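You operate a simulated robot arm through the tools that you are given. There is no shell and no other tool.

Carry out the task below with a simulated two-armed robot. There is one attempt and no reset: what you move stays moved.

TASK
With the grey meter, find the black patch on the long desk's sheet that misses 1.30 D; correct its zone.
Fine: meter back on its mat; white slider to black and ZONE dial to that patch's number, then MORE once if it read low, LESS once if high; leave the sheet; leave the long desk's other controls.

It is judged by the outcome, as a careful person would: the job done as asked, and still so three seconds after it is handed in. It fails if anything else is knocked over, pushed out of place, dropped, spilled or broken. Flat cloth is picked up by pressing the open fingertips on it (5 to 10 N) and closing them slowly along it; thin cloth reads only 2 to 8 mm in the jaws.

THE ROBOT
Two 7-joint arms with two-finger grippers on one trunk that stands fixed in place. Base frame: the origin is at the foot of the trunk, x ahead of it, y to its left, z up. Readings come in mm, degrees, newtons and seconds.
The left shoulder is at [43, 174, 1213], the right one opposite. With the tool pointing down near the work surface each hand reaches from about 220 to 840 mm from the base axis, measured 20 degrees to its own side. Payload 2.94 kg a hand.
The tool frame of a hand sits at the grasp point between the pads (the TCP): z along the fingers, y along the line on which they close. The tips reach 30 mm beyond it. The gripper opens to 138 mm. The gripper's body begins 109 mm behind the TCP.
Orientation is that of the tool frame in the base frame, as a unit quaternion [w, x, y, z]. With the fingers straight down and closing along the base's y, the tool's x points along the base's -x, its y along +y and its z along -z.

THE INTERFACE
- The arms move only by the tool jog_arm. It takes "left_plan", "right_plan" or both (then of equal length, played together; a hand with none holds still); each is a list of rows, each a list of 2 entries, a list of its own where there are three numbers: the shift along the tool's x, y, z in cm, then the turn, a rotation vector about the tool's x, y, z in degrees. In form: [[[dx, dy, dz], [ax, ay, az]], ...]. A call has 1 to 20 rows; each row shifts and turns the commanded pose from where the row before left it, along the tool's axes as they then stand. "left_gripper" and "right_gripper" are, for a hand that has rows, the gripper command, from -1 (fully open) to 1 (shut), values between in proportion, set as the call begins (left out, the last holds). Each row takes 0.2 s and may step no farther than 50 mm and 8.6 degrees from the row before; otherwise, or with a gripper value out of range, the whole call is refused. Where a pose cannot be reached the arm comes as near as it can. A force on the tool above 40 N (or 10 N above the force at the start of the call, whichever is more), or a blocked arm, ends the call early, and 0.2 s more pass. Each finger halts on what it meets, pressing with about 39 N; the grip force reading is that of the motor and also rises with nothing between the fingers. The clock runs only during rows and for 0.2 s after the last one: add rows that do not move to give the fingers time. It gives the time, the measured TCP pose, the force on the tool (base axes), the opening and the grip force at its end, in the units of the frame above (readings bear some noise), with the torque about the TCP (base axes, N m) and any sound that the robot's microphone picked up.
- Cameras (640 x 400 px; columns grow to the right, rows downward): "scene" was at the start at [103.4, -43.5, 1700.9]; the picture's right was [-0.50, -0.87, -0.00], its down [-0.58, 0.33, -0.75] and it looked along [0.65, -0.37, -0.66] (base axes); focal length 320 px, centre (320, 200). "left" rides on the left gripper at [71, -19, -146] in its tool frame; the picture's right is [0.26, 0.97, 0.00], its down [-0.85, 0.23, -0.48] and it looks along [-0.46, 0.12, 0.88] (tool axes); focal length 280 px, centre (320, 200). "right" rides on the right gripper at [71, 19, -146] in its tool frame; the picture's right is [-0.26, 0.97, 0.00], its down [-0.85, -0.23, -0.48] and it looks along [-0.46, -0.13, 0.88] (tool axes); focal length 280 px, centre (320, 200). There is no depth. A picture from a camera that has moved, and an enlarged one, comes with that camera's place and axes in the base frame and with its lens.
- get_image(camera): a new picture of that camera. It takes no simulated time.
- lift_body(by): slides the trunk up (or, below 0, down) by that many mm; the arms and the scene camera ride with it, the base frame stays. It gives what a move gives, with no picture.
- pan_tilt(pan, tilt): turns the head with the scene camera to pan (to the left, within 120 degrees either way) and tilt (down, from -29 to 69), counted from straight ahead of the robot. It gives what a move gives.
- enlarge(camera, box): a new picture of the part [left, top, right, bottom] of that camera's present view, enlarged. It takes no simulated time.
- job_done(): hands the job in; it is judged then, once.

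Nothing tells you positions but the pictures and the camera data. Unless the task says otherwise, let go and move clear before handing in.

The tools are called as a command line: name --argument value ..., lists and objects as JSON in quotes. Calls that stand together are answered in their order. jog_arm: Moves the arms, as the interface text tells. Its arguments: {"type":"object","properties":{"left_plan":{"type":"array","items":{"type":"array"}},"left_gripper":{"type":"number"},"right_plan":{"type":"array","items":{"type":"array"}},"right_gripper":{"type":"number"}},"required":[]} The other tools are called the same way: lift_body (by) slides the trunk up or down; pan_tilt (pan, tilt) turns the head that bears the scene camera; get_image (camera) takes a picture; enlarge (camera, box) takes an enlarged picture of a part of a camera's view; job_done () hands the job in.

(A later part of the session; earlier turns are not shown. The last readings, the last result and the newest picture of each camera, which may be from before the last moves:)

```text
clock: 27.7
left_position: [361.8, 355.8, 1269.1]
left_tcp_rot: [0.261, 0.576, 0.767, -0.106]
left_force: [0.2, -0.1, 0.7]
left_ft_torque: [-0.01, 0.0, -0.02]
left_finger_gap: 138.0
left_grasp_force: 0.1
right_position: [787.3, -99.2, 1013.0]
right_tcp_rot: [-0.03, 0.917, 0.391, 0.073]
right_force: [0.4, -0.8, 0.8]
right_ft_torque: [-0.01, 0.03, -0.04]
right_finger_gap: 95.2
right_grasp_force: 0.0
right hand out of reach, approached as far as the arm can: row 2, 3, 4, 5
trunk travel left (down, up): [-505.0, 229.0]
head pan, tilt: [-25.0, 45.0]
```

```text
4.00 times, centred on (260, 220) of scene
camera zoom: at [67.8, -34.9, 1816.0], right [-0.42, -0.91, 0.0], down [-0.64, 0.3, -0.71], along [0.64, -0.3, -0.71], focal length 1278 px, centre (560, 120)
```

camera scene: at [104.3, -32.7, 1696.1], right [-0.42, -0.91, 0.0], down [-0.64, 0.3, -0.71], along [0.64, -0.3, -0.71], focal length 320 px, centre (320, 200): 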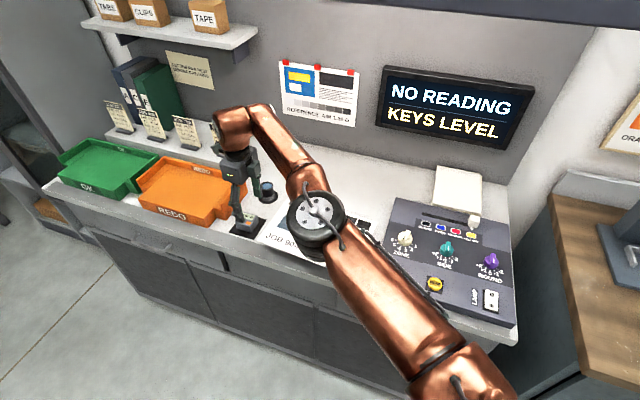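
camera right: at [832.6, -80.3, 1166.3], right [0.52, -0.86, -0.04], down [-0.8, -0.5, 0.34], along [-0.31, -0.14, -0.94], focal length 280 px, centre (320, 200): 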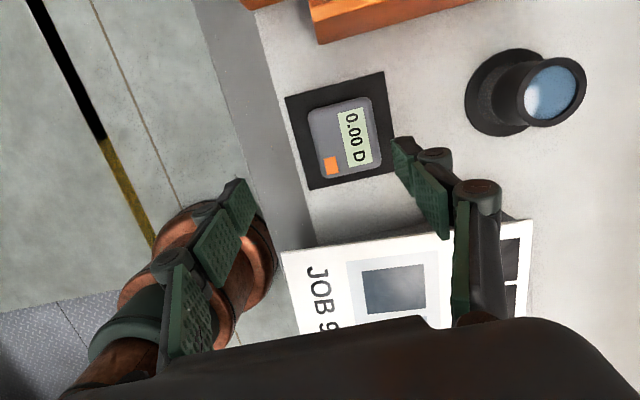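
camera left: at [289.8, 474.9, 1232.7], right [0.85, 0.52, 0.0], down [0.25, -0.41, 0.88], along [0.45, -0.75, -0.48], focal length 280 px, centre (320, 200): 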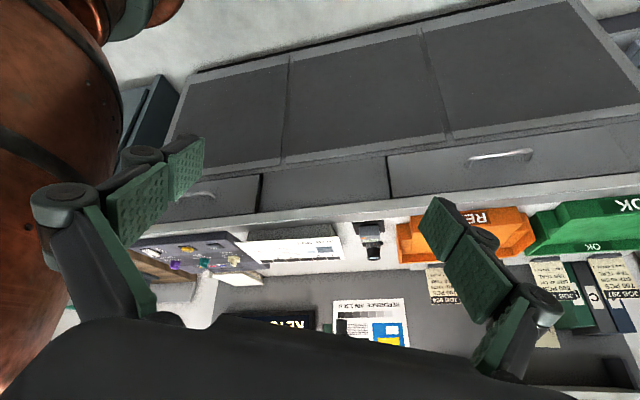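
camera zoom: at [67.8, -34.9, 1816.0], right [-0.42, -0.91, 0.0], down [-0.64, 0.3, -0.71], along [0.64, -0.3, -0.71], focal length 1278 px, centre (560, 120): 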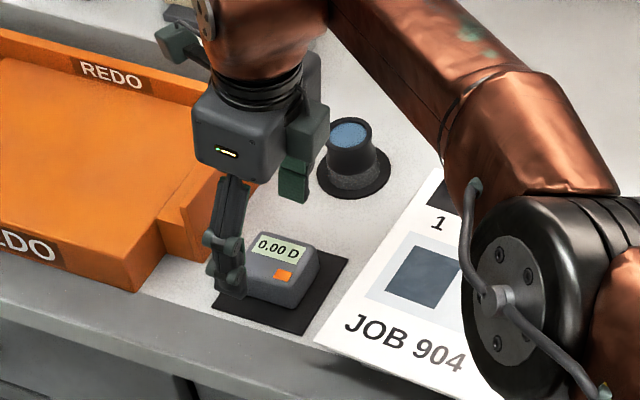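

The trunk slides back as it rises, which costs reach. Let me see the whole arm posture before deciding.

get_image --camera "scene"

get_image --camera "left"

```text
taken
camera scene: at [67.8, -34.9, 1816.0], right [-0.42, -0.91, 0.0], down [-0.64, 0.3, -0.71], along [0.64, -0.3, -0.71], focal length 320 px, centre (320, 200)
```

scene: 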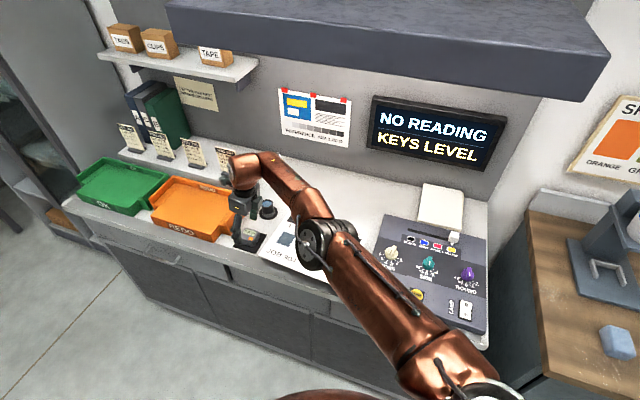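

```text
taken
camera left: at [289.6, 475.2, 1353.1], right [0.85, 0.52, 0.0], down [0.25, -0.41, 0.88], along [0.46, -0.75, -0.48], focal length 280 px, centre (320, 200)
```

left: 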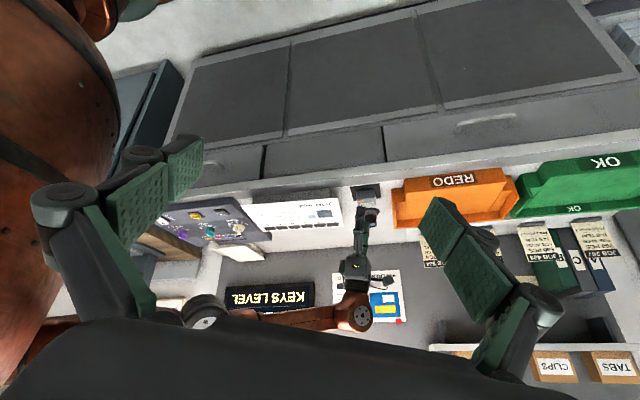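

Raising moves the shoulders back about 0.3 mm per mm, so lowering should move them forward and gain reach. I'll lift and pull back the hand, then lower the trunk.

jog_arm --right_plan '[[[-1.08, 0, -3.88], [0, 0, 0]], [[-1.08, 0, -3.88], [0, 0, 0]], [[-1.08, 0, -3.88], [0, 0, 0]], [[-1.08, 0, -3.88], [0, 0, 0]], [[-1.08, 0, -3.88], [0, 0, 0]], [[-1.08, 0, -3.88], [0, 0, 0]], [[0, 0, 0], [0, 0, 0]]]'

```text
clock: 29.3
left_position: [362.5, 356.3, 1270.3]
left_tcp_rot: [0.261, 0.575, 0.768, -0.106]
left_force: [0.5, 0.5, -0.4]
left_ft_torque: [-0.03, 0.05, -0.03]
left_finger_gap: 138.0
left_grasp_force: 0.1
right_position: [718.4, -176.0, 1231.2]
right_tcp_rot: [-0.03, 0.917, 0.39, 0.072]
right_force: [0.5, 0.4, 0.3]
right_ft_torque: [-0.03, 0.0, 0.01]
right_finger_gap: 95.4
right_grasp_force: 0.1
trunk travel left (down, up): [-505.0, 229.0]
head pan, tilt: [-25.0, 45.0]
```

lift_body --by -150

get_image --camera "scene"

get_image --camera "left"

```text
clock: 31.1
left_position: [361.1, 354.9, 1119.9]
left_tcp_rot: [0.261, 0.575, 0.768, -0.105]
left_force: [-0.3, 0.6, 0.3]
left_ft_torque: [-0.04, 0.0, -0.01]
left_finger_gap: 137.9
left_grasp_force: 0.0
right_position: [718.6, -175.0, 1082.7]
right_tcp_rot: [-0.03, 0.917, 0.391, 0.073]
right_force: [-0.4, -0.8, -0.1]
right_ft_torque: [0.0, 0.0, 0.0]
right_finger_gap: 94.9
right_grasp_force: 0.0
trunk travel left (down, up): [-355.0, 379.0]
head pan, tilt: [-25.0, 45.0]
```

```text
taken
camera scene: at [117.6, -35.2, 1666.1], right [-0.42, -0.91, 0.0], down [-0.64, 0.3, -0.71], along [0.64, -0.3, -0.71], focal length 320 px, centre (320, 200)
```

scene: 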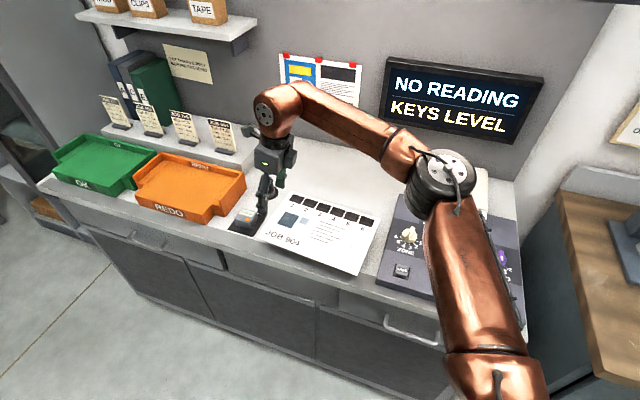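

```text
taken
camera left: at [289.3, 474.9, 1203.5], right [0.85, 0.52, 0.0], down [0.25, -0.41, 0.88], along [0.46, -0.75, -0.48], focal length 280 px, centre (320, 200)
```

left: 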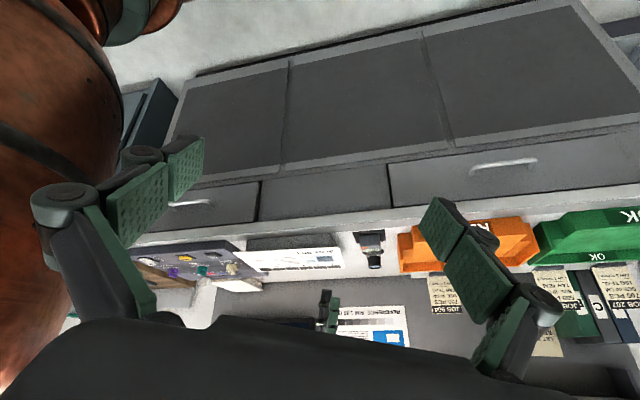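

lift_body --by -60

jog_arm --right_plan '[[[2.96, 0, 0.46], [0, 0, 0]], [[2.96, 0, 0.46], [0, 0, 0]], [[0, 0, 0], [0, 0, 0]]]'

get_image --camera "scene"

get_image --camera "right"

```text
clock: 32.1
left_position: [362.6, 355.2, 1060.4]
left_tcp_rot: [0.262, 0.576, 0.768, -0.105]
left_force: [-1.1, 1.3, -0.2]
left_ft_torque: [-0.01, 0.0, 0.0]
left_finger_gap: 138.1
left_grasp_force: 0.0
right_position: [718.2, -174.7, 1024.1]
right_tcp_rot: [-0.031, 0.917, 0.39, 0.073]
right_force: [-0.2, -0.1, 0.4]
right_ft_torque: [0.0, -0.07, 0.01]
right_finger_gap: 95.4
right_grasp_force: 0.1
trunk travel left (down, up): [-295.0, 439.0]
head pan, tilt: [-25.0, 45.0]
```

```text
clock: 32.9
left_position: [361.7, 356.1, 1059.5]
left_tcp_rot: [0.261, 0.576, 0.768, -0.105]
left_force: [-0.7, 0.1, 0.4]
left_ft_torque: [-0.02, -0.03, 0.01]
left_finger_gap: 138.1
left_grasp_force: 0.2
right_position: [759.2, -132.6, 1022.0]
right_tcp_rot: [-0.031, 0.917, 0.391, 0.074]
right_force: [0.2, 0.2, -0.3]
right_ft_torque: [0.06, -0.01, 0.01]
right_finger_gap: 95.3
right_grasp_force: 0.1
trunk travel left (down, up): [-295.0, 439.0]
head pan, tilt: [-25.0, 45.0]
```

```text
taken
camera scene: at [152.2, -36.0, 1604.9], right [-0.42, -0.91, 0.0], down [-0.64, 0.3, -0.71], along [0.64, -0.3, -0.71], focal length 320 px, centre (320, 200)
```

scene: 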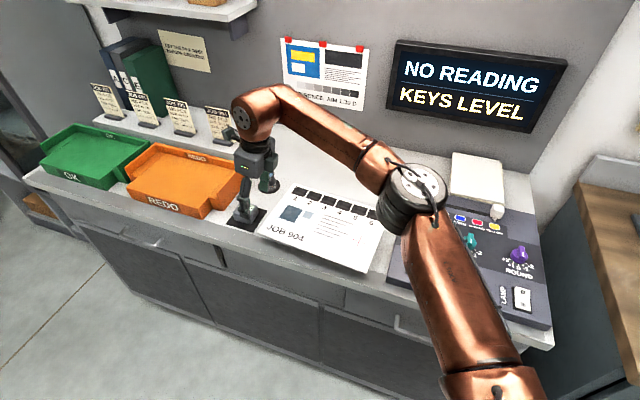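

```text
taken
camera right: at [804.8, -111.9, 1175.5], right [0.52, -0.86, -0.04], down [-0.8, -0.5, 0.34], along [-0.31, -0.14, -0.94], focal length 280 px, centre (320, 200)
```

right: 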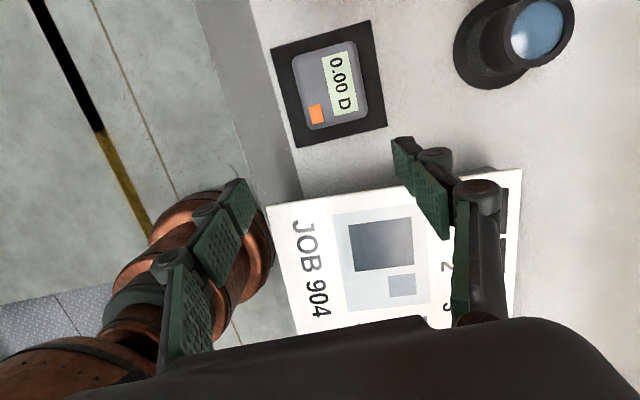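

Reach is fine now. Moving over the meter.

jog_arm --right_plan '[[[2.62, 0.93, 1.54], [0, 0, 0]], [[2.62, 0.93, 1.54], [0, 0, 0]], [[0, 0, 0], [0, 0, 0]], [[0, 0, 0], [0, 0, 0]]]'

get_image --camera "right"

enlarge --camera "left" --box '[300, 180, 440, 300]'

enlarge --camera "scene" --box '[190, 140, 310, 260]'

```text
clock: 33.9
left_position: [362.0, 356.3, 1058.8]
left_tcp_rot: [0.261, 0.575, 0.768, -0.106]
left_force: [-0.2, 0.9, 0.4]
left_ft_torque: [-0.02, 0.0, 0.01]
left_finger_gap: 138.0
left_grasp_force: 0.0
right_position: [813.5, -102.8, 999.8]
right_tcp_rot: [-0.031, 0.917, 0.391, 0.073]
right_force: [0.1, 0.7, 0.8]
right_ft_torque: [-0.07, 0.01, -0.01]
right_finger_gap: 95.1
right_grasp_force: 0.1
trunk travel left (down, up): [-295.0, 439.0]
head pan, tilt: [-25.0, 45.0]
```

```text
taken
camera right: at [858.3, -82.7, 1153.8], right [0.52, -0.86, -0.04], down [-0.8, -0.5, 0.34], along [-0.31, -0.14, -0.94], focal length 280 px, centre (320, 200)
```

right: 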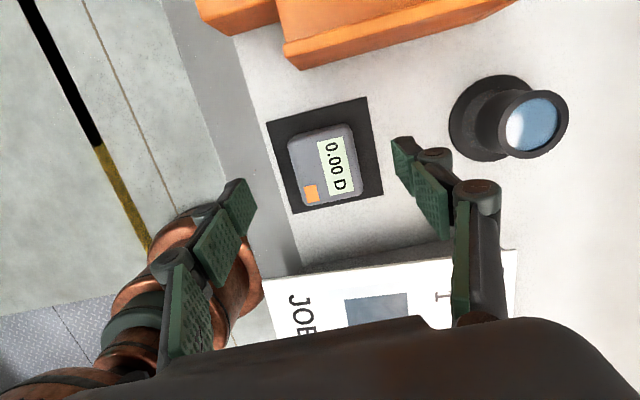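

```text
3.33 times, centred on (370, 240) of left
camera zoom: at [289.9, 475.7, 1142.7], right [0.85, 0.52, 0.0], down [0.25, -0.41, 0.88], along [0.46, -0.75, -0.48], focal length 935 px, centre (153, 67)
```

zoom: 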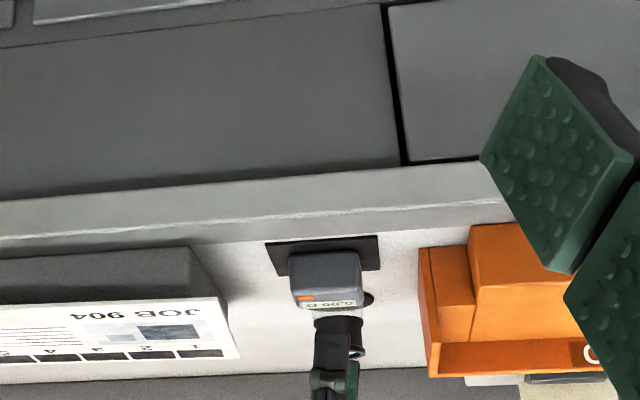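

```text
3.33 times, centred on (250, 200) of scene
camera zoom: at [152.6, -34.2, 1604.9], right [-0.42, -0.91, 0.0], down [-0.64, 0.3, -0.71], along [0.64, -0.3, -0.71], focal length 1065 px, centre (553, 200)
```

zoom: 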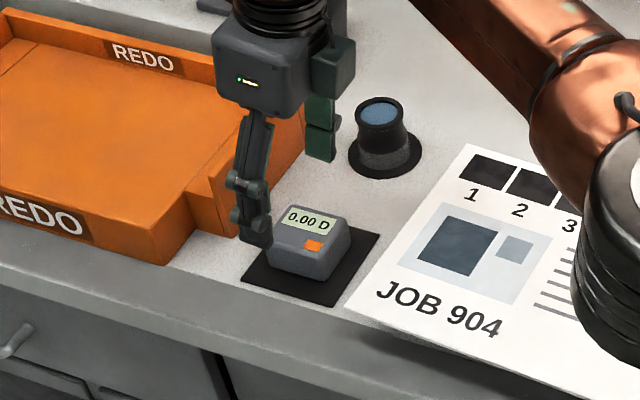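

Alignment looks good (within about 2 mm). Descending vertically 51 mm to straddle the meter.

jog_arm --right_plan '[[[-0.27, 0, 1.68], [0, 0, 0]], [[-0.27, 0, 1.68], [0, 0, 0]], [[-0.27, 0, 1.67], [0, 0, 0]], [[0, 0, 0], [0, 0, 0]]]'

get_image --camera "right"

enlarge --camera "scene" --box '[190, 140, 310, 260]'

enlarge --camera "left" --box '[320, 230, 420, 300]'

```text
clock: 34.9
left_position: [362.6, 355.1, 1058.7]
left_tcp_rot: [0.262, 0.576, 0.767, -0.106]
left_force: [-1.2, -0.4, 0.4]
left_ft_torque: [-0.03, 0.0, 0.0]
left_finger_gap: 138.2
left_grasp_force: 0.0
right_position: [813.1, -105.8, 949.9]
right_tcp_rot: [-0.031, 0.917, 0.39, 0.074]
right_force: [-0.6, 0.6, -0.4]
right_ft_torque: [-0.02, -0.01, 0.01]
right_finger_gap: 95.1
right_grasp_force: 0.0
trunk travel left (down, up): [-295.0, 439.0]
head pan, tilt: [-25.0, 45.0]
```

```text
taken
camera right: at [858.2, -84.5, 1103.3], right [0.52, -0.86, -0.04], down [-0.8, -0.5, 0.34], along [-0.31, -0.14, -0.94], focal length 280 px, centre (320, 200)
```

right: 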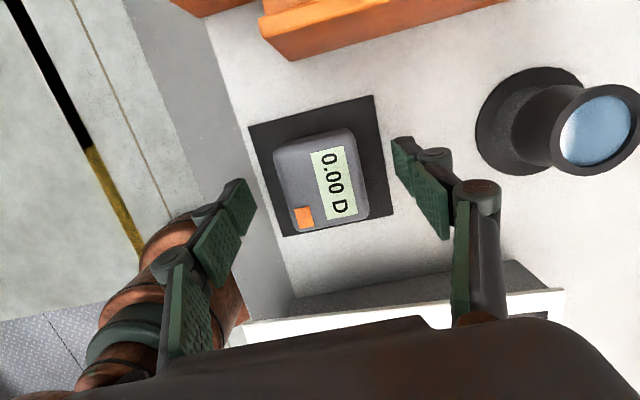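

```text
3.33 times, centred on (250, 200) of scene
camera zoom: at [152.0, -34.8, 1605.0], right [-0.42, -0.91, 0.0], down [-0.64, 0.3, -0.71], along [0.64, -0.3, -0.71], focal length 1065 px, centre (553, 200)
```

zoom: 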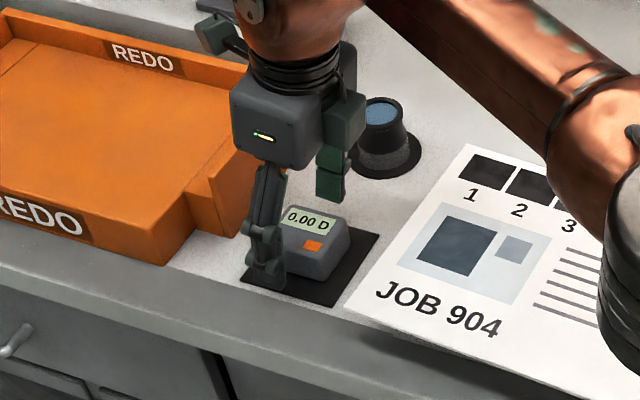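

```text
5.71 times, centred on (370, 265) of left
camera zoom: at [289.5, 475.2, 1143.1], right [0.85, 0.52, 0.0], down [0.25, -0.41, 0.88], along [0.46, -0.75, -0.48], focal length 1602 px, centre (34, -171)
```

zoom: 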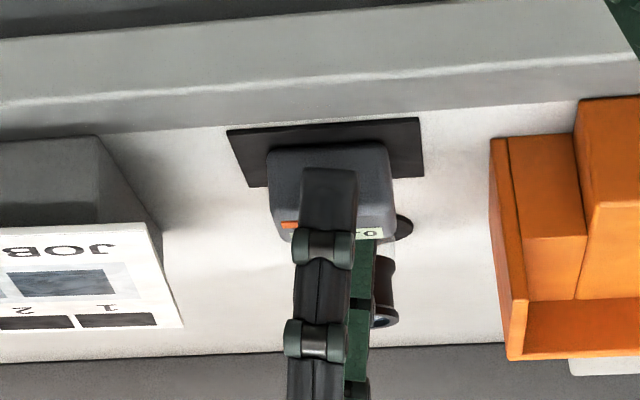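

The fingers straddle the meter, centred. Closing.

jog_arm --right_plan '[[[0, 0, 0], [0, 0, 0]], [[0, 0, 0], [0, 0, 0]], [[0, 0, 0], [0, 0, 0]], [[0, 0, 0], [0, 0, 0]], [[0, 0, 0], [0, 0, 0]], [[0, 0, 0], [0, 0, 0]]]' --right_gripper 1

get_image --camera "right"

enlarge --camera "left" --box '[320, 230, 420, 300]'

```text
clock: 36.3
left_position: [361.6, 354.5, 1060.8]
left_tcp_rot: [0.261, 0.576, 0.767, -0.106]
left_force: [-0.1, -0.2, -0.2]
left_ft_torque: [-0.01, -0.02, 0.02]
left_finger_gap: 137.9
left_grasp_force: 0.1
right_position: [813.5, -105.5, 949.4]
right_tcp_rot: [-0.03, 0.918, 0.39, 0.073]
right_force: [0.6, -0.3, 1.3]
right_ft_torque: [-0.01, 0.01, 0.0]
right_finger_gap: 50.8
right_grasp_force: 38.6
trunk travel left (down, up): [-295.0, 439.0]
head pan, tilt: [-25.0, 45.0]
```

```text
taken
camera right: at [858.4, -84.6, 1103.3], right [0.52, -0.86, -0.04], down [-0.8, -0.5, 0.34], along [-0.31, -0.14, -0.94], focal length 280 px, centre (320, 200)
```

right: 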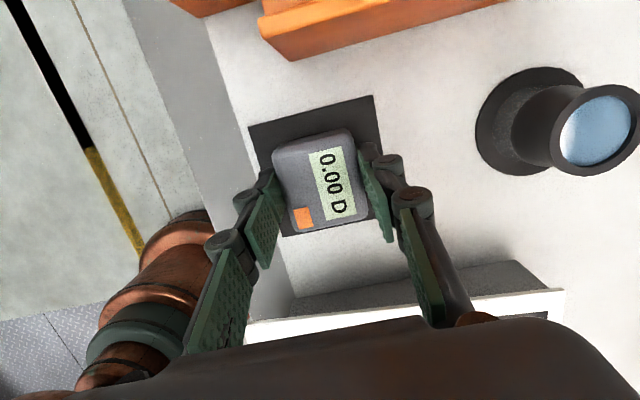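

```text
5.71 times, centred on (370, 265) of left
camera zoom: at [289.7, 475.0, 1143.1], right [0.85, 0.52, 0.0], down [0.25, -0.41, 0.88], along [0.46, -0.75, -0.48], focal length 1602 px, centre (34, -171)
```

zoom: 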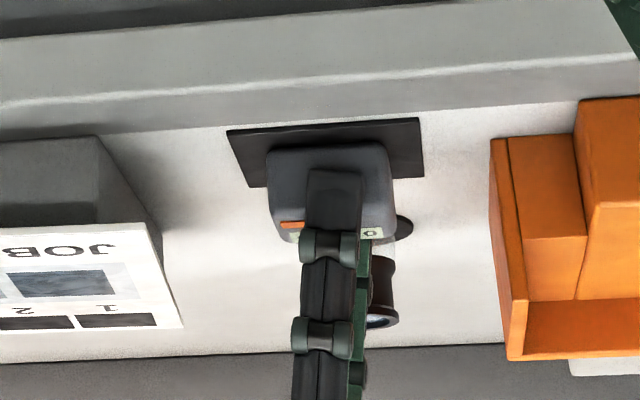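

Gripped at 50.8 mm with 38 N. Lifting straight up.

jog_arm --right_plan '[[[0.16, 0, -0.99], [0, 0, 0]], [[0.5, 0, -3], [0, 0, 0]], [[0.5, 0, -3], [0, 0, 0]], [[0.46, 0, -2.9], [0, 0, 0]], [[0, 0, 0], [0, 0, 0]]]'

get_image --camera "scene"

get_image --camera "right"

```text
clock: 37.5
left_position: [362.1, 355.2, 1059.3]
left_tcp_rot: [0.26, 0.575, 0.768, -0.106]
left_force: [1.1, 0.7, -0.5]
left_ft_torque: [-0.02, 0.03, 0.01]
left_finger_gap: 138.0
left_grasp_force: 0.1
right_position: [812.5, -103.7, 1049.6]
right_tcp_rot: [-0.031, 0.917, 0.39, 0.072]
right_force: [-0.2, 0.0, -1.6]
right_ft_torque: [-0.02, 0.04, 0.0]
right_finger_gap: 50.9
right_grasp_force: 39.1
trunk travel left (down, up): [-295.0, 439.0]
head pan, tilt: [-25.0, 45.0]
```

```text
taken
camera scene: at [153.3, -35.8, 1604.7], right [-0.42, -0.91, 0.0], down [-0.64, 0.3, -0.71], along [0.64, -0.3, -0.71], focal length 320 px, centre (320, 200)
```

scene: 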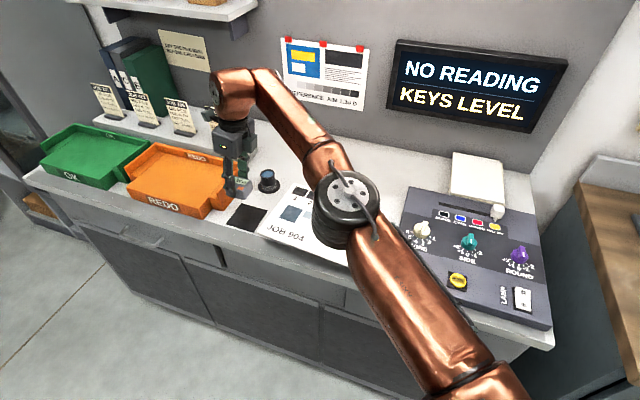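

```text
taken
camera right: at [857.4, -82.3, 1203.6], right [0.52, -0.86, -0.04], down [-0.8, -0.5, 0.34], along [-0.31, -0.14, -0.94], focal length 280 px, centre (320, 200)
```

right: 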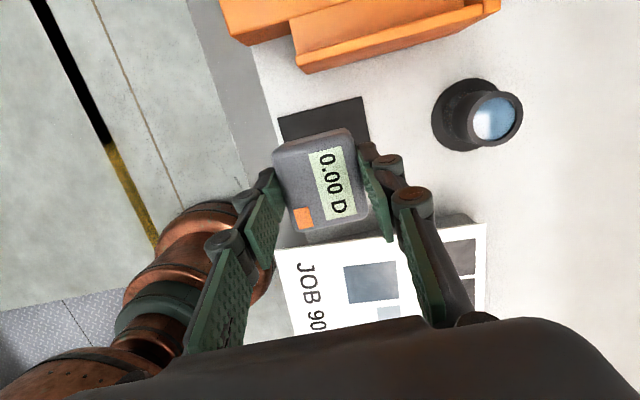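

Lifted cleanly. Moving above patch 1.

jog_arm --right_plan '[[[-3.26, 2.36, -0.53], [0, 0, 0]], [[-3.26, 2.36, -0.53], [0, 0, 0]], [[-3.26, 2.36, -0.53], [0, 0, 0]], [[-3.26, 2.36, -0.53], [0, 0, 0]], [[0, 0, 0], [0, 0, 0]], [[0, 0, 0], [0, 0, 0]]]'

get_image --camera "scene"

get_image --camera "right"

get_image --camera "left"

```text
clock: 38.9
left_position: [362.0, 354.9, 1059.7]
left_tcp_rot: [0.261, 0.576, 0.767, -0.107]
left_force: [0.1, 0.4, 0.1]
left_ft_torque: [0.01, -0.02, -0.02]
left_finger_gap: 138.0
left_grasp_force: 0.0
right_position: [789.4, -265.8, 1050.7]
right_tcp_rot: [-0.031, 0.917, 0.39, 0.073]
right_force: [-0.3, 0.7, -1.9]
right_ft_torque: [0.01, -0.01, -0.01]
right_finger_gap: 50.8
right_grasp_force: 39.1
trunk travel left (down, up): [-295.0, 439.0]
head pan, tilt: [-25.0, 45.0]
```

```text
taken
camera scene: at [152.4, -36.2, 1604.9], right [-0.42, -0.91, 0.0], down [-0.64, 0.3, -0.71], along [0.64, -0.3, -0.71], focal length 320 px, centre (320, 200)
```

scene: 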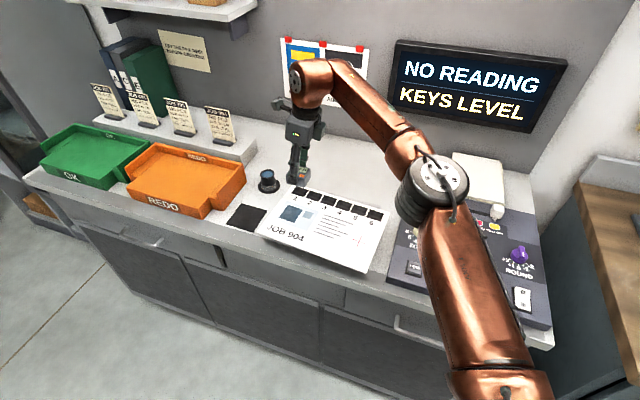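

```text
taken
camera right: at [834.9, -245.1, 1204.0], right [0.52, -0.86, -0.04], down [-0.8, -0.5, 0.34], along [-0.31, -0.14, -0.94], focal length 280 px, centre (320, 200)
```

right: 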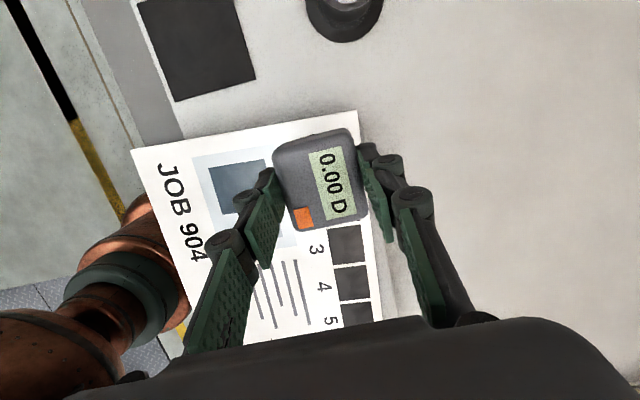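

```text
taken
camera left: at [289.9, 474.3, 1143.4], right [0.85, 0.52, 0.0], down [0.25, -0.41, 0.88], along [0.45, -0.75, -0.48], focal length 280 px, centre (320, 200)
```

left: 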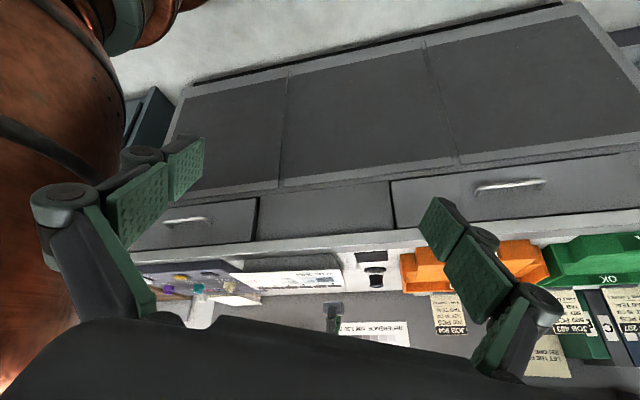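

enlarge --camera "right" --box '[130, 100, 410, 330]'

enlarge --camera "scene" --box '[240, 120, 400, 240]'

```text
1.74 times, centred on (270, 215) of right
camera zoom: at [834.9, -245.1, 1204.0], right [0.52, -0.86, -0.04], down [-0.8, -0.5, 0.34], along [-0.31, -0.14, -0.94], focal length 488 px, centre (407, 174)
```

zoom: 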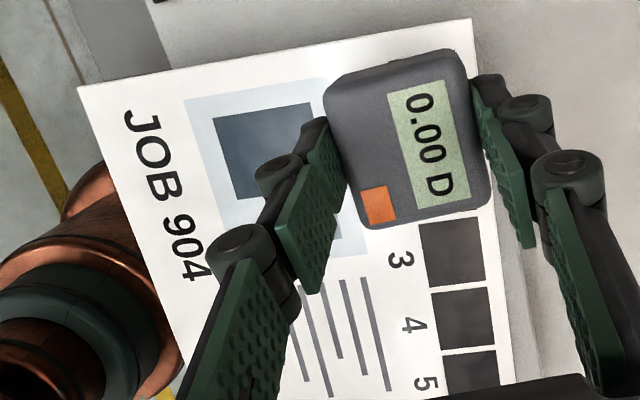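

```text
3.33 times, centred on (320, 180) of scene
camera zoom: at [152.4, -36.2, 1604.9], right [-0.42, -0.91, 0.0], down [-0.64, 0.3, -0.71], along [0.64, -0.3, -0.71], focal length 1065 px, centre (320, 267)
```

zoom: 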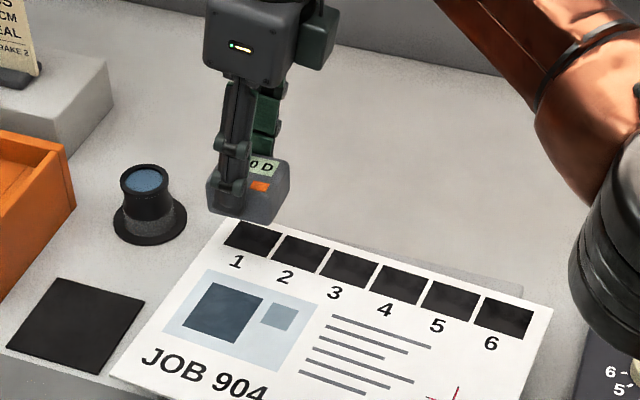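

The sheet surface is about 50 mm above the mat. I'll shift slightly over patch 1 and lower to just above the sheet.

jog_arm --right_plan '[[[-0.18, 0.39, 1.42], [0, 0, 0]], [[-0.18, 0.38, 1.42], [0, 0, 0]], [[-0.18, 0, 1.42], [0, 0, 0]], [[0, 0, 0], [0, 0, 0]]]'

enlarge --camera "scene" --box '[240, 120, 400, 240]'

get_image --camera "right"

enlarge --camera "left" --box '[220, 220, 400, 340]'

```text
clock: 39.9
left_position: [361.9, 354.7, 1058.8]
left_tcp_rot: [0.261, 0.576, 0.768, -0.105]
left_force: [-1.1, 0.4, -0.3]
left_ft_torque: [0.0, -0.02, -0.03]
left_finger_gap: 138.3
left_grasp_force: 0.1
right_position: [796.5, -270.1, 1007.8]
right_tcp_rot: [-0.031, 0.917, 0.39, 0.073]
right_force: [-0.2, -0.6, -0.3]
right_ft_torque: [-0.01, -0.03, 0.04]
right_finger_gap: 51.2
right_grasp_force: 38.9
trunk travel left (down, up): [-295.0, 439.0]
head pan, tilt: [-25.0, 45.0]
```

```text
3.33 times, centred on (320, 180) of scene
camera zoom: at [152.2, -35.1, 1604.9], right [-0.42, -0.91, 0.0], down [-0.64, 0.3, -0.71], along [0.64, -0.3, -0.71], focal length 1065 px, centre (320, 267)
```

zoom: 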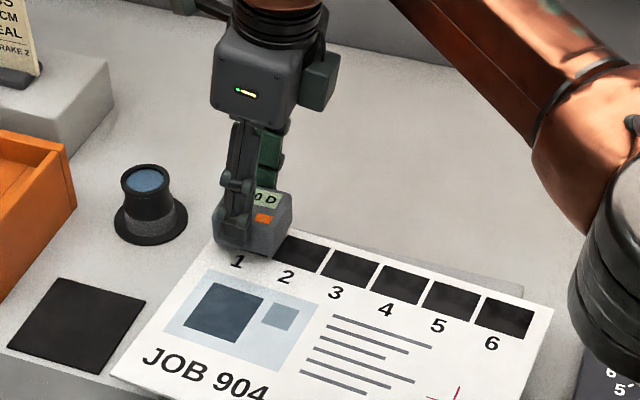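

```text
taken
camera right: at [841.7, -248.8, 1161.4], right [0.52, -0.86, -0.04], down [-0.8, -0.5, 0.34], along [-0.31, -0.14, -0.94], focal length 280 px, centre (320, 200)
```

right: 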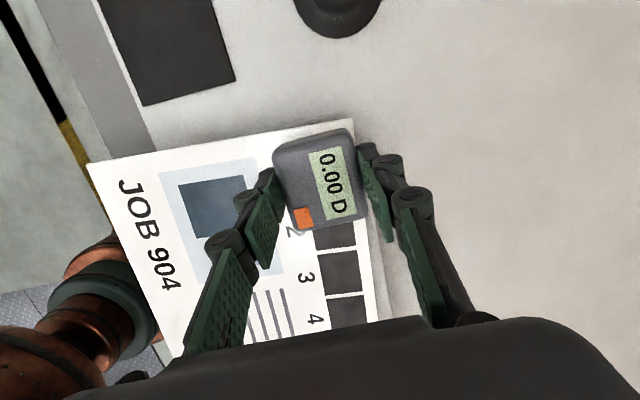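

```text
3.33 times, centred on (310, 280) of left
camera zoom: at [289.6, 475.1, 1143.1], right [0.85, 0.52, 0.0], down [0.25, -0.41, 0.88], along [0.46, -0.75, -0.48], focal length 935 px, centre (353, -67)
```

zoom: 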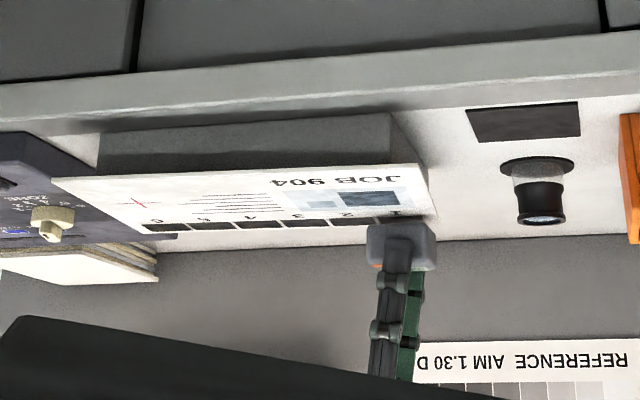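

Well aligned over patch 1, a few mm above the sheet. Lowering gently.

jog_arm --right_plan '[[[-0.032, 0, 0.197], [0, 0, 0]], [[-0.032, 0, 0.197], [0, 0, 0]], [[0, 0, 0], [0, 0, 0]]]'

jog_arm --right_plan '[[[-0.032, 0, 0.197], [0, 0, 0]], [[0, 0, 0], [0, 0, 0]]]'

enlarge --camera "right" --box '[240, 100, 400, 260]'

enlarge --camera "scene" --box '[240, 120, 400, 240]'

enlarge --camera "left" --box '[280, 240, 360, 310]'

```text
clock: 40.7
left_position: [361.9, 354.8, 1058.3]
left_tcp_rot: [0.261, 0.576, 0.768, -0.107]
left_force: [0.2, 0.7, 0.0]
left_ft_torque: [-0.01, -0.04, 0.01]
left_finger_gap: 138.1
left_grasp_force: 0.1
right_position: [796.3, -268.7, 1003.1]
right_tcp_rot: [-0.03, 0.917, 0.39, 0.072]
right_force: [0.3, -0.1, -1.5]
right_ft_torque: [-0.03, 0.0, 0.0]
right_finger_gap: 51.1
right_grasp_force: 39.4
trunk travel left (down, up): [-295.0, 439.0]
head pan, tilt: [-25.0, 45.0]
```

```text
clock: 41.3
left_position: [361.9, 355.3, 1060.1]
left_tcp_rot: [0.261, 0.575, 0.768, -0.106]
left_force: [0.1, 1.1, -0.4]
left_ft_torque: [0.0, -0.01, 0.0]
left_finger_gap: 138.0
left_grasp_force: 0.0
right_position: [797.3, -268.8, 1001.2]
right_tcp_rot: [-0.03, 0.917, 0.39, 0.073]
right_force: [0.5, -0.5, -0.5]
right_ft_torque: [0.0, -0.01, -0.01]
right_finger_gap: 50.6
right_grasp_force: 39.0
trunk travel left (down, up): [-295.0, 439.0]
head pan, tilt: [-25.0, 45.0]
```

```text
2.50 times, centred on (320, 180) of right
camera zoom: at [841.9, -248.5, 1155.2], right [0.52, -0.86, -0.04], down [-0.8, -0.5, 0.34], along [-0.31, -0.14, -0.94], focal length 701 px, centre (320, 250)
```

zoom: 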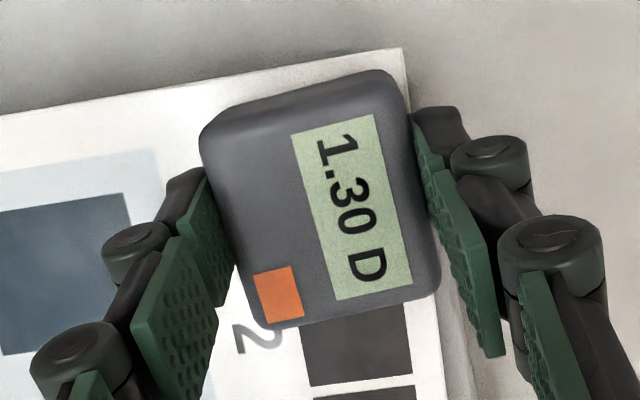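

```text
3.33 times, centred on (320, 180) of scene
camera zoom: at [152.5, -35.3, 1604.9], right [-0.42, -0.91, 0.0], down [-0.64, 0.3, -0.71], along [0.64, -0.3, -0.71], focal length 1065 px, centre (320, 267)
```

zoom: 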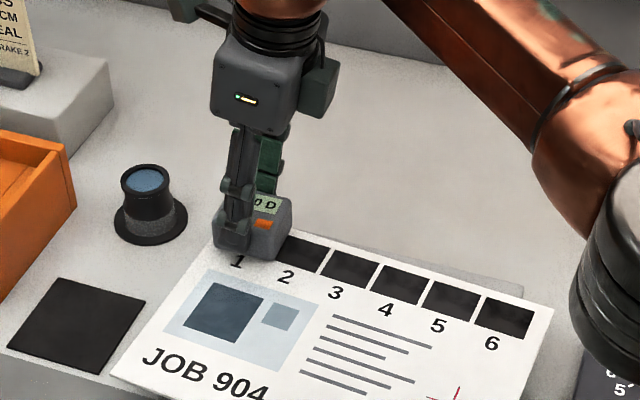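

```text
5.71 times, centred on (320, 275) of left
camera zoom: at [289.8, 474.9, 1143.1], right [0.85, 0.52, 0.0], down [0.25, -0.41, 0.88], along [0.46, -0.75, -0.48], focal length 1602 px, centre (320, -229)
```

zoom: 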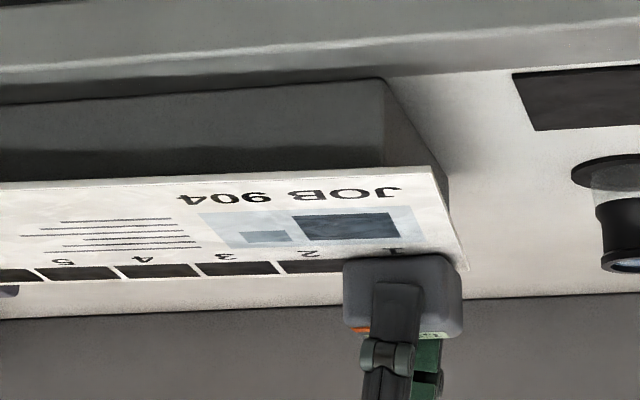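

Patch 1 reads exactly 1.30 D without even pressing. Next I'll hop to patch 2.

jog_arm --right_plan '[[[0.096, 0, -0.592], [0, 0, 0]], [[-4.45, -0.32, -0.72], [0, 0, 0]], [[0, 0, 0], [0, 0, 0]], [[-0.096, 0, 0.592], [0, 0, 0]], [[0, 0, 0], [0, 0, 0]]]'

enlarge --camera "right" --box '[240, 100, 400, 260]'

get_image --camera "scene"

```text
clock: 42.5
left_position: [363.8, 354.8, 1059.3]
left_tcp_rot: [0.261, 0.576, 0.768, -0.107]
left_force: [-0.3, -0.3, -0.5]
left_ft_torque: [-0.04, 0.02, 0.0]
left_finger_gap: 137.8
left_grasp_force: 0.1
right_position: [762.5, -297.3, 1000.6]
right_tcp_rot: [-0.03, 0.917, 0.391, 0.073]
right_force: [-0.7, 0.9, -1.7]
right_ft_torque: [-0.03, 0.02, -0.02]
right_finger_gap: 50.9
right_grasp_force: 38.7
trunk travel left (down, up): [-295.0, 439.0]
head pan, tilt: [-25.0, 45.0]
```

```text
2.50 times, centred on (320, 180) of right
camera zoom: at [807.6, -277.2, 1155.1], right [0.52, -0.86, -0.04], down [-0.8, -0.5, 0.34], along [-0.31, -0.14, -0.94], focal length 701 px, centre (320, 250)
```

zoom: 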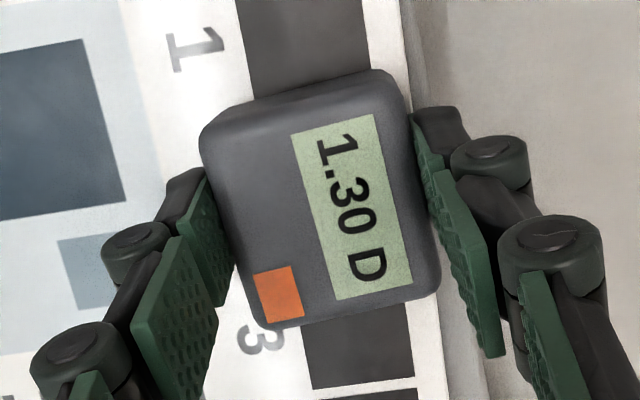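

```text
taken
camera scene: at [152.9, -34.1, 1604.8], right [-0.42, -0.91, 0.0], down [-0.64, 0.3, -0.71], along [0.64, -0.3, -0.71], focal length 320 px, centre (320, 200)
```

scene: 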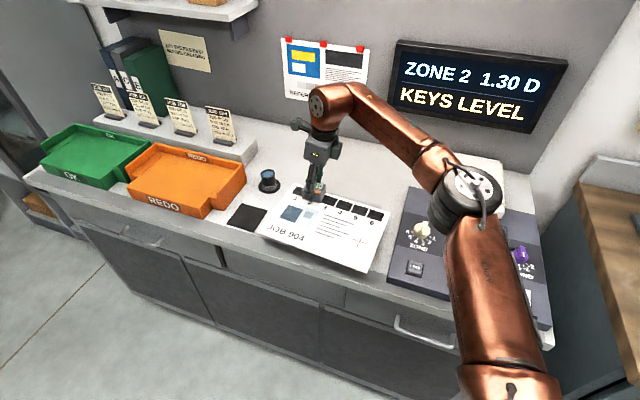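

The wall screen confirms "ZONE 2 1.30 D". Moving to patch 3.

jog_arm --right_plan '[[[0.096, 0, -0.592], [0, 0, 0]], [[-4.45, -0.32, -0.72], [0, 0, 0]], [[0, 0, 0], [0, 0, 0]], [[-0.096, 0, 0.592], [0, 0, 0]], [[0, 0, 0], [0, 0, 0]]]'

enlarge --camera "right" --box '[240, 100, 400, 260]'

get_image --camera "scene"

```text
clock: 43.7
left_position: [362.4, 355.7, 1059.7]
left_tcp_rot: [0.26, 0.576, 0.768, -0.106]
left_force: [0.7, 0.2, 0.6]
left_ft_torque: [-0.03, 0.03, 0.0]
left_finger_gap: 138.1
left_grasp_force: 0.0
right_position: [728.2, -328.2, 1002.1]
right_tcp_rot: [-0.03, 0.917, 0.391, 0.072]
right_force: [0.5, 0.9, -1.1]
right_ft_torque: [-0.03, -0.02, 0.04]
right_finger_gap: 50.9
right_grasp_force: 38.8
trunk travel left (down, up): [-295.0, 439.0]
head pan, tilt: [-25.0, 45.0]
```

```text
2.50 times, centred on (320, 180) of right
camera zoom: at [773.7, -307.4, 1155.6], right [0.52, -0.86, -0.04], down [-0.8, -0.5, 0.34], along [-0.31, -0.14, -0.94], focal length 701 px, centre (320, 250)
```

zoom: 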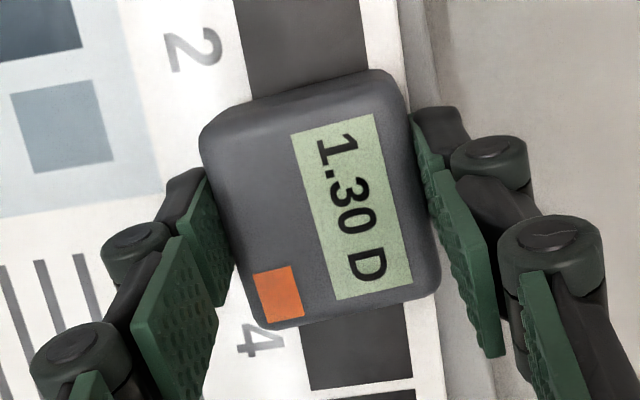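

```text
taken
camera scene: at [152.9, -34.4, 1604.8], right [-0.42, -0.91, 0.0], down [-0.64, 0.3, -0.71], along [0.64, -0.3, -0.71], focal length 320 px, centre (320, 200)
```

scene: 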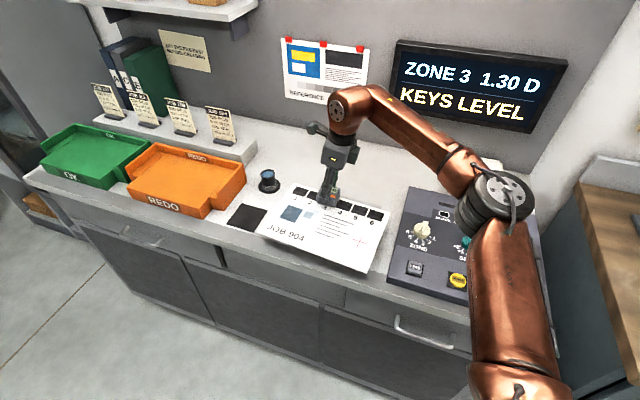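

Zone 3 also reads 1.30. On to patch 4.

jog_arm --right_plan '[[[0.096, 0, -0.592], [0, 0, 0]], [[-4.45, -0.32, -0.72], [0, 0, 0]], [[0, 0, 0], [0, 0, 0]], [[-0.096, 0, 0.592], [0, 0, 0]], [[0, 0, 0], [0, 0, 0]]]'

enlarge --camera "right" --box '[240, 100, 400, 260]'

get_image --camera "scene"

```text
clock: 44.9
left_position: [363.4, 355.3, 1059.4]
left_tcp_rot: [0.261, 0.575, 0.768, -0.105]
left_force: [0.1, 0.8, 0.6]
left_ft_torque: [-0.04, 0.05, 0.0]
left_finger_gap: 138.1
left_grasp_force: 0.1
right_position: [694.6, -356.9, 1001.2]
right_tcp_rot: [-0.03, 0.917, 0.391, 0.072]
right_force: [-0.2, 0.2, -0.7]
right_ft_torque: [-0.04, 0.01, 0.01]
right_finger_gap: 50.7
right_grasp_force: 39.0
trunk travel left (down, up): [-295.0, 439.0]
head pan, tilt: [-25.0, 45.0]
```

```text
2.50 times, centred on (320, 180) of right
camera zoom: at [740.4, -336.7, 1155.1], right [0.52, -0.86, -0.04], down [-0.8, -0.5, 0.34], along [-0.31, -0.14, -0.94], focal length 701 px, centre (320, 250)
```

zoom: 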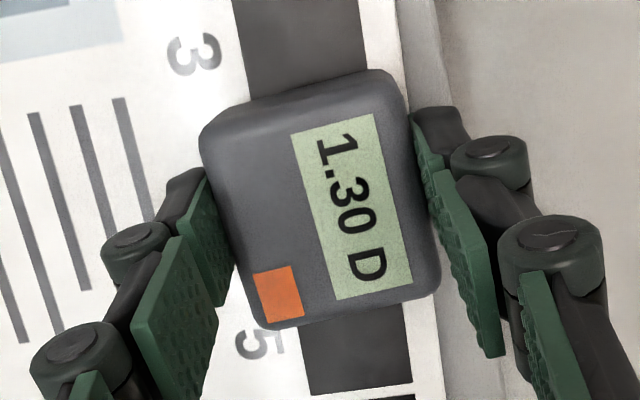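

```text
taken
camera scene: at [152.8, -34.5, 1604.8], right [-0.42, -0.91, 0.0], down [-0.64, 0.3, -0.71], along [0.64, -0.3, -0.71], focal length 320 px, centre (320, 200)
```

scene: 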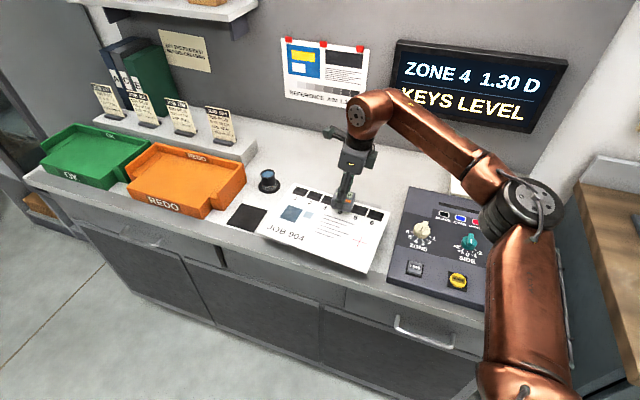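

Zone 4 is 1.30 too. On to patch 5.

jog_arm --right_plan '[[[0.096, 0, -0.592], [0, 0, 0]], [[-4.45, -0.32, -0.72], [0, 0, 0]], [[0, 0, 0], [0, 0, 0]], [[-0.096, 0, 0.592], [0, 0, 0]], [[0, 0, 0], [0, 0, 0]]]'

enlarge --camera "right" --box '[240, 100, 400, 260]'

get_image --camera "scene"

```text
clock: 46.1
left_position: [362.8, 355.8, 1059.1]
left_tcp_rot: [0.261, 0.576, 0.768, -0.106]
left_force: [-0.1, -0.2, -1.1]
left_ft_torque: [-0.06, 0.01, -0.03]
left_finger_gap: 137.9
left_grasp_force: 0.0
right_position: [663.1, -389.3, 1001.9]
right_tcp_rot: [-0.03, 0.917, 0.391, 0.073]
right_force: [0.6, 0.6, -1.1]
right_ft_torque: [-0.03, 0.0, 0.01]
right_finger_gap: 51.0
right_grasp_force: 38.8
trunk travel left (down, up): [-295.0, 439.0]
head pan, tilt: [-25.0, 45.0]
```

```text
2.50 times, centred on (320, 180) of right
camera zoom: at [707.5, -368.2, 1156.2], right [0.52, -0.86, -0.04], down [-0.8, -0.5, 0.34], along [-0.31, -0.14, -0.94], focal length 701 px, centre (320, 250)
```

zoom: 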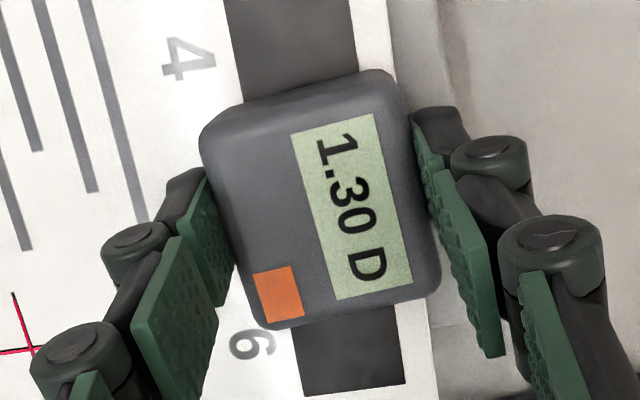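

```text
taken
camera scene: at [152.9, -34.6, 1604.8], right [-0.42, -0.91, 0.0], down [-0.64, 0.3, -0.71], along [0.64, -0.3, -0.71], focal length 320 px, centre (320, 200)
```

scene: 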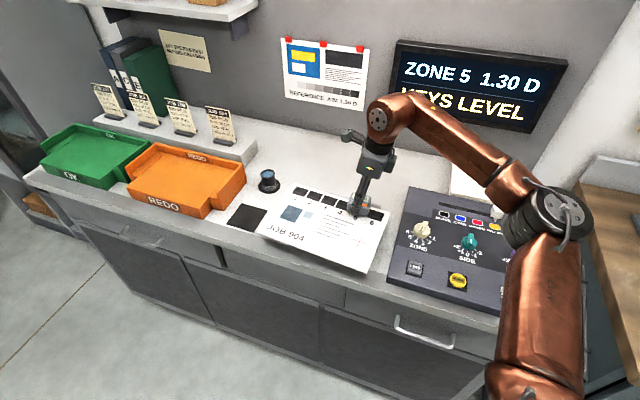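

Zone 5 is 1.30 as well, so patch 6 should be the odd one. I'll confirm whether it reads low or high.

jog_arm --right_plan '[[[0.096, 0, -0.592], [0, 0, 0]], [[-4.45, -0.4, -0.72], [0, 0, 0]], [[0, 0, 0], [0, 0, 0]], [[-0.096, 0, 0.592], [0, 0, 0]], [[0, 0, 0], [0, 0, 0]]]'

enlarge --camera "right" --box '[240, 100, 400, 260]'

get_image --camera "scene"

```text
clock: 47.3
left_position: [361.5, 355.8, 1059.7]
left_tcp_rot: [0.262, 0.575, 0.768, -0.105]
left_force: [0.0, 1.5, -0.2]
left_ft_torque: [-0.02, 0.0, -0.01]
left_finger_gap: 138.1
left_grasp_force: 0.1
right_position: [626.0, -419.7, 1002.2]
right_tcp_rot: [-0.03, 0.917, 0.39, 0.073]
right_force: [0.7, 0.2, -0.5]
right_ft_torque: [-0.03, 0.0, -0.02]
right_finger_gap: 51.0
right_grasp_force: 39.0
trunk travel left (down, up): [-295.0, 439.0]
head pan, tilt: [-25.0, 45.0]
```

```text
2.50 times, centred on (320, 180) of right
camera zoom: at [672.2, -398.8, 1155.6], right [0.52, -0.86, -0.04], down [-0.8, -0.5, 0.34], along [-0.31, -0.14, -0.94], focal length 701 px, centre (320, 250)
```

zoom: 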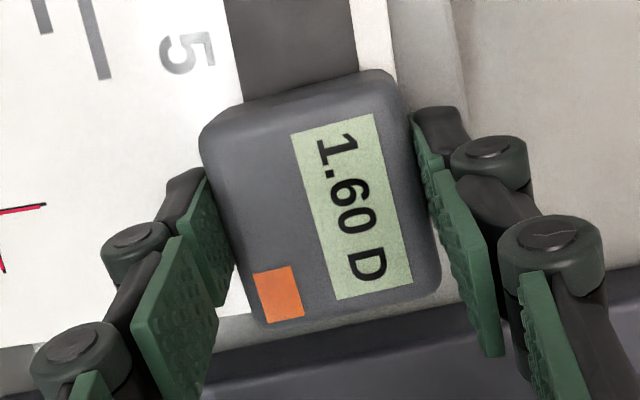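

```text
taken
camera scene: at [152.9, -34.6, 1604.8], right [-0.42, -0.91, 0.0], down [-0.64, 0.3, -0.71], along [0.64, -0.3, -0.71], focal length 320 px, centre (320, 200)
```

scene: 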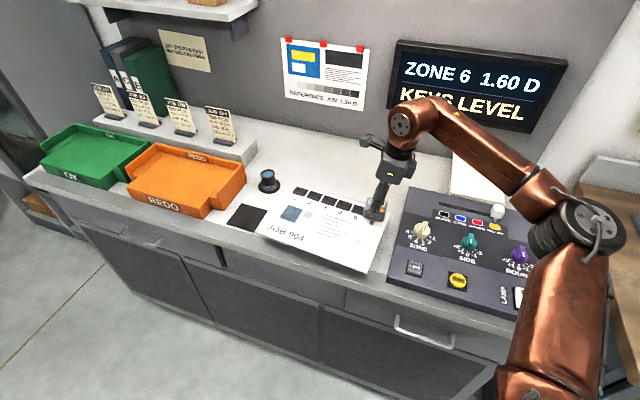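

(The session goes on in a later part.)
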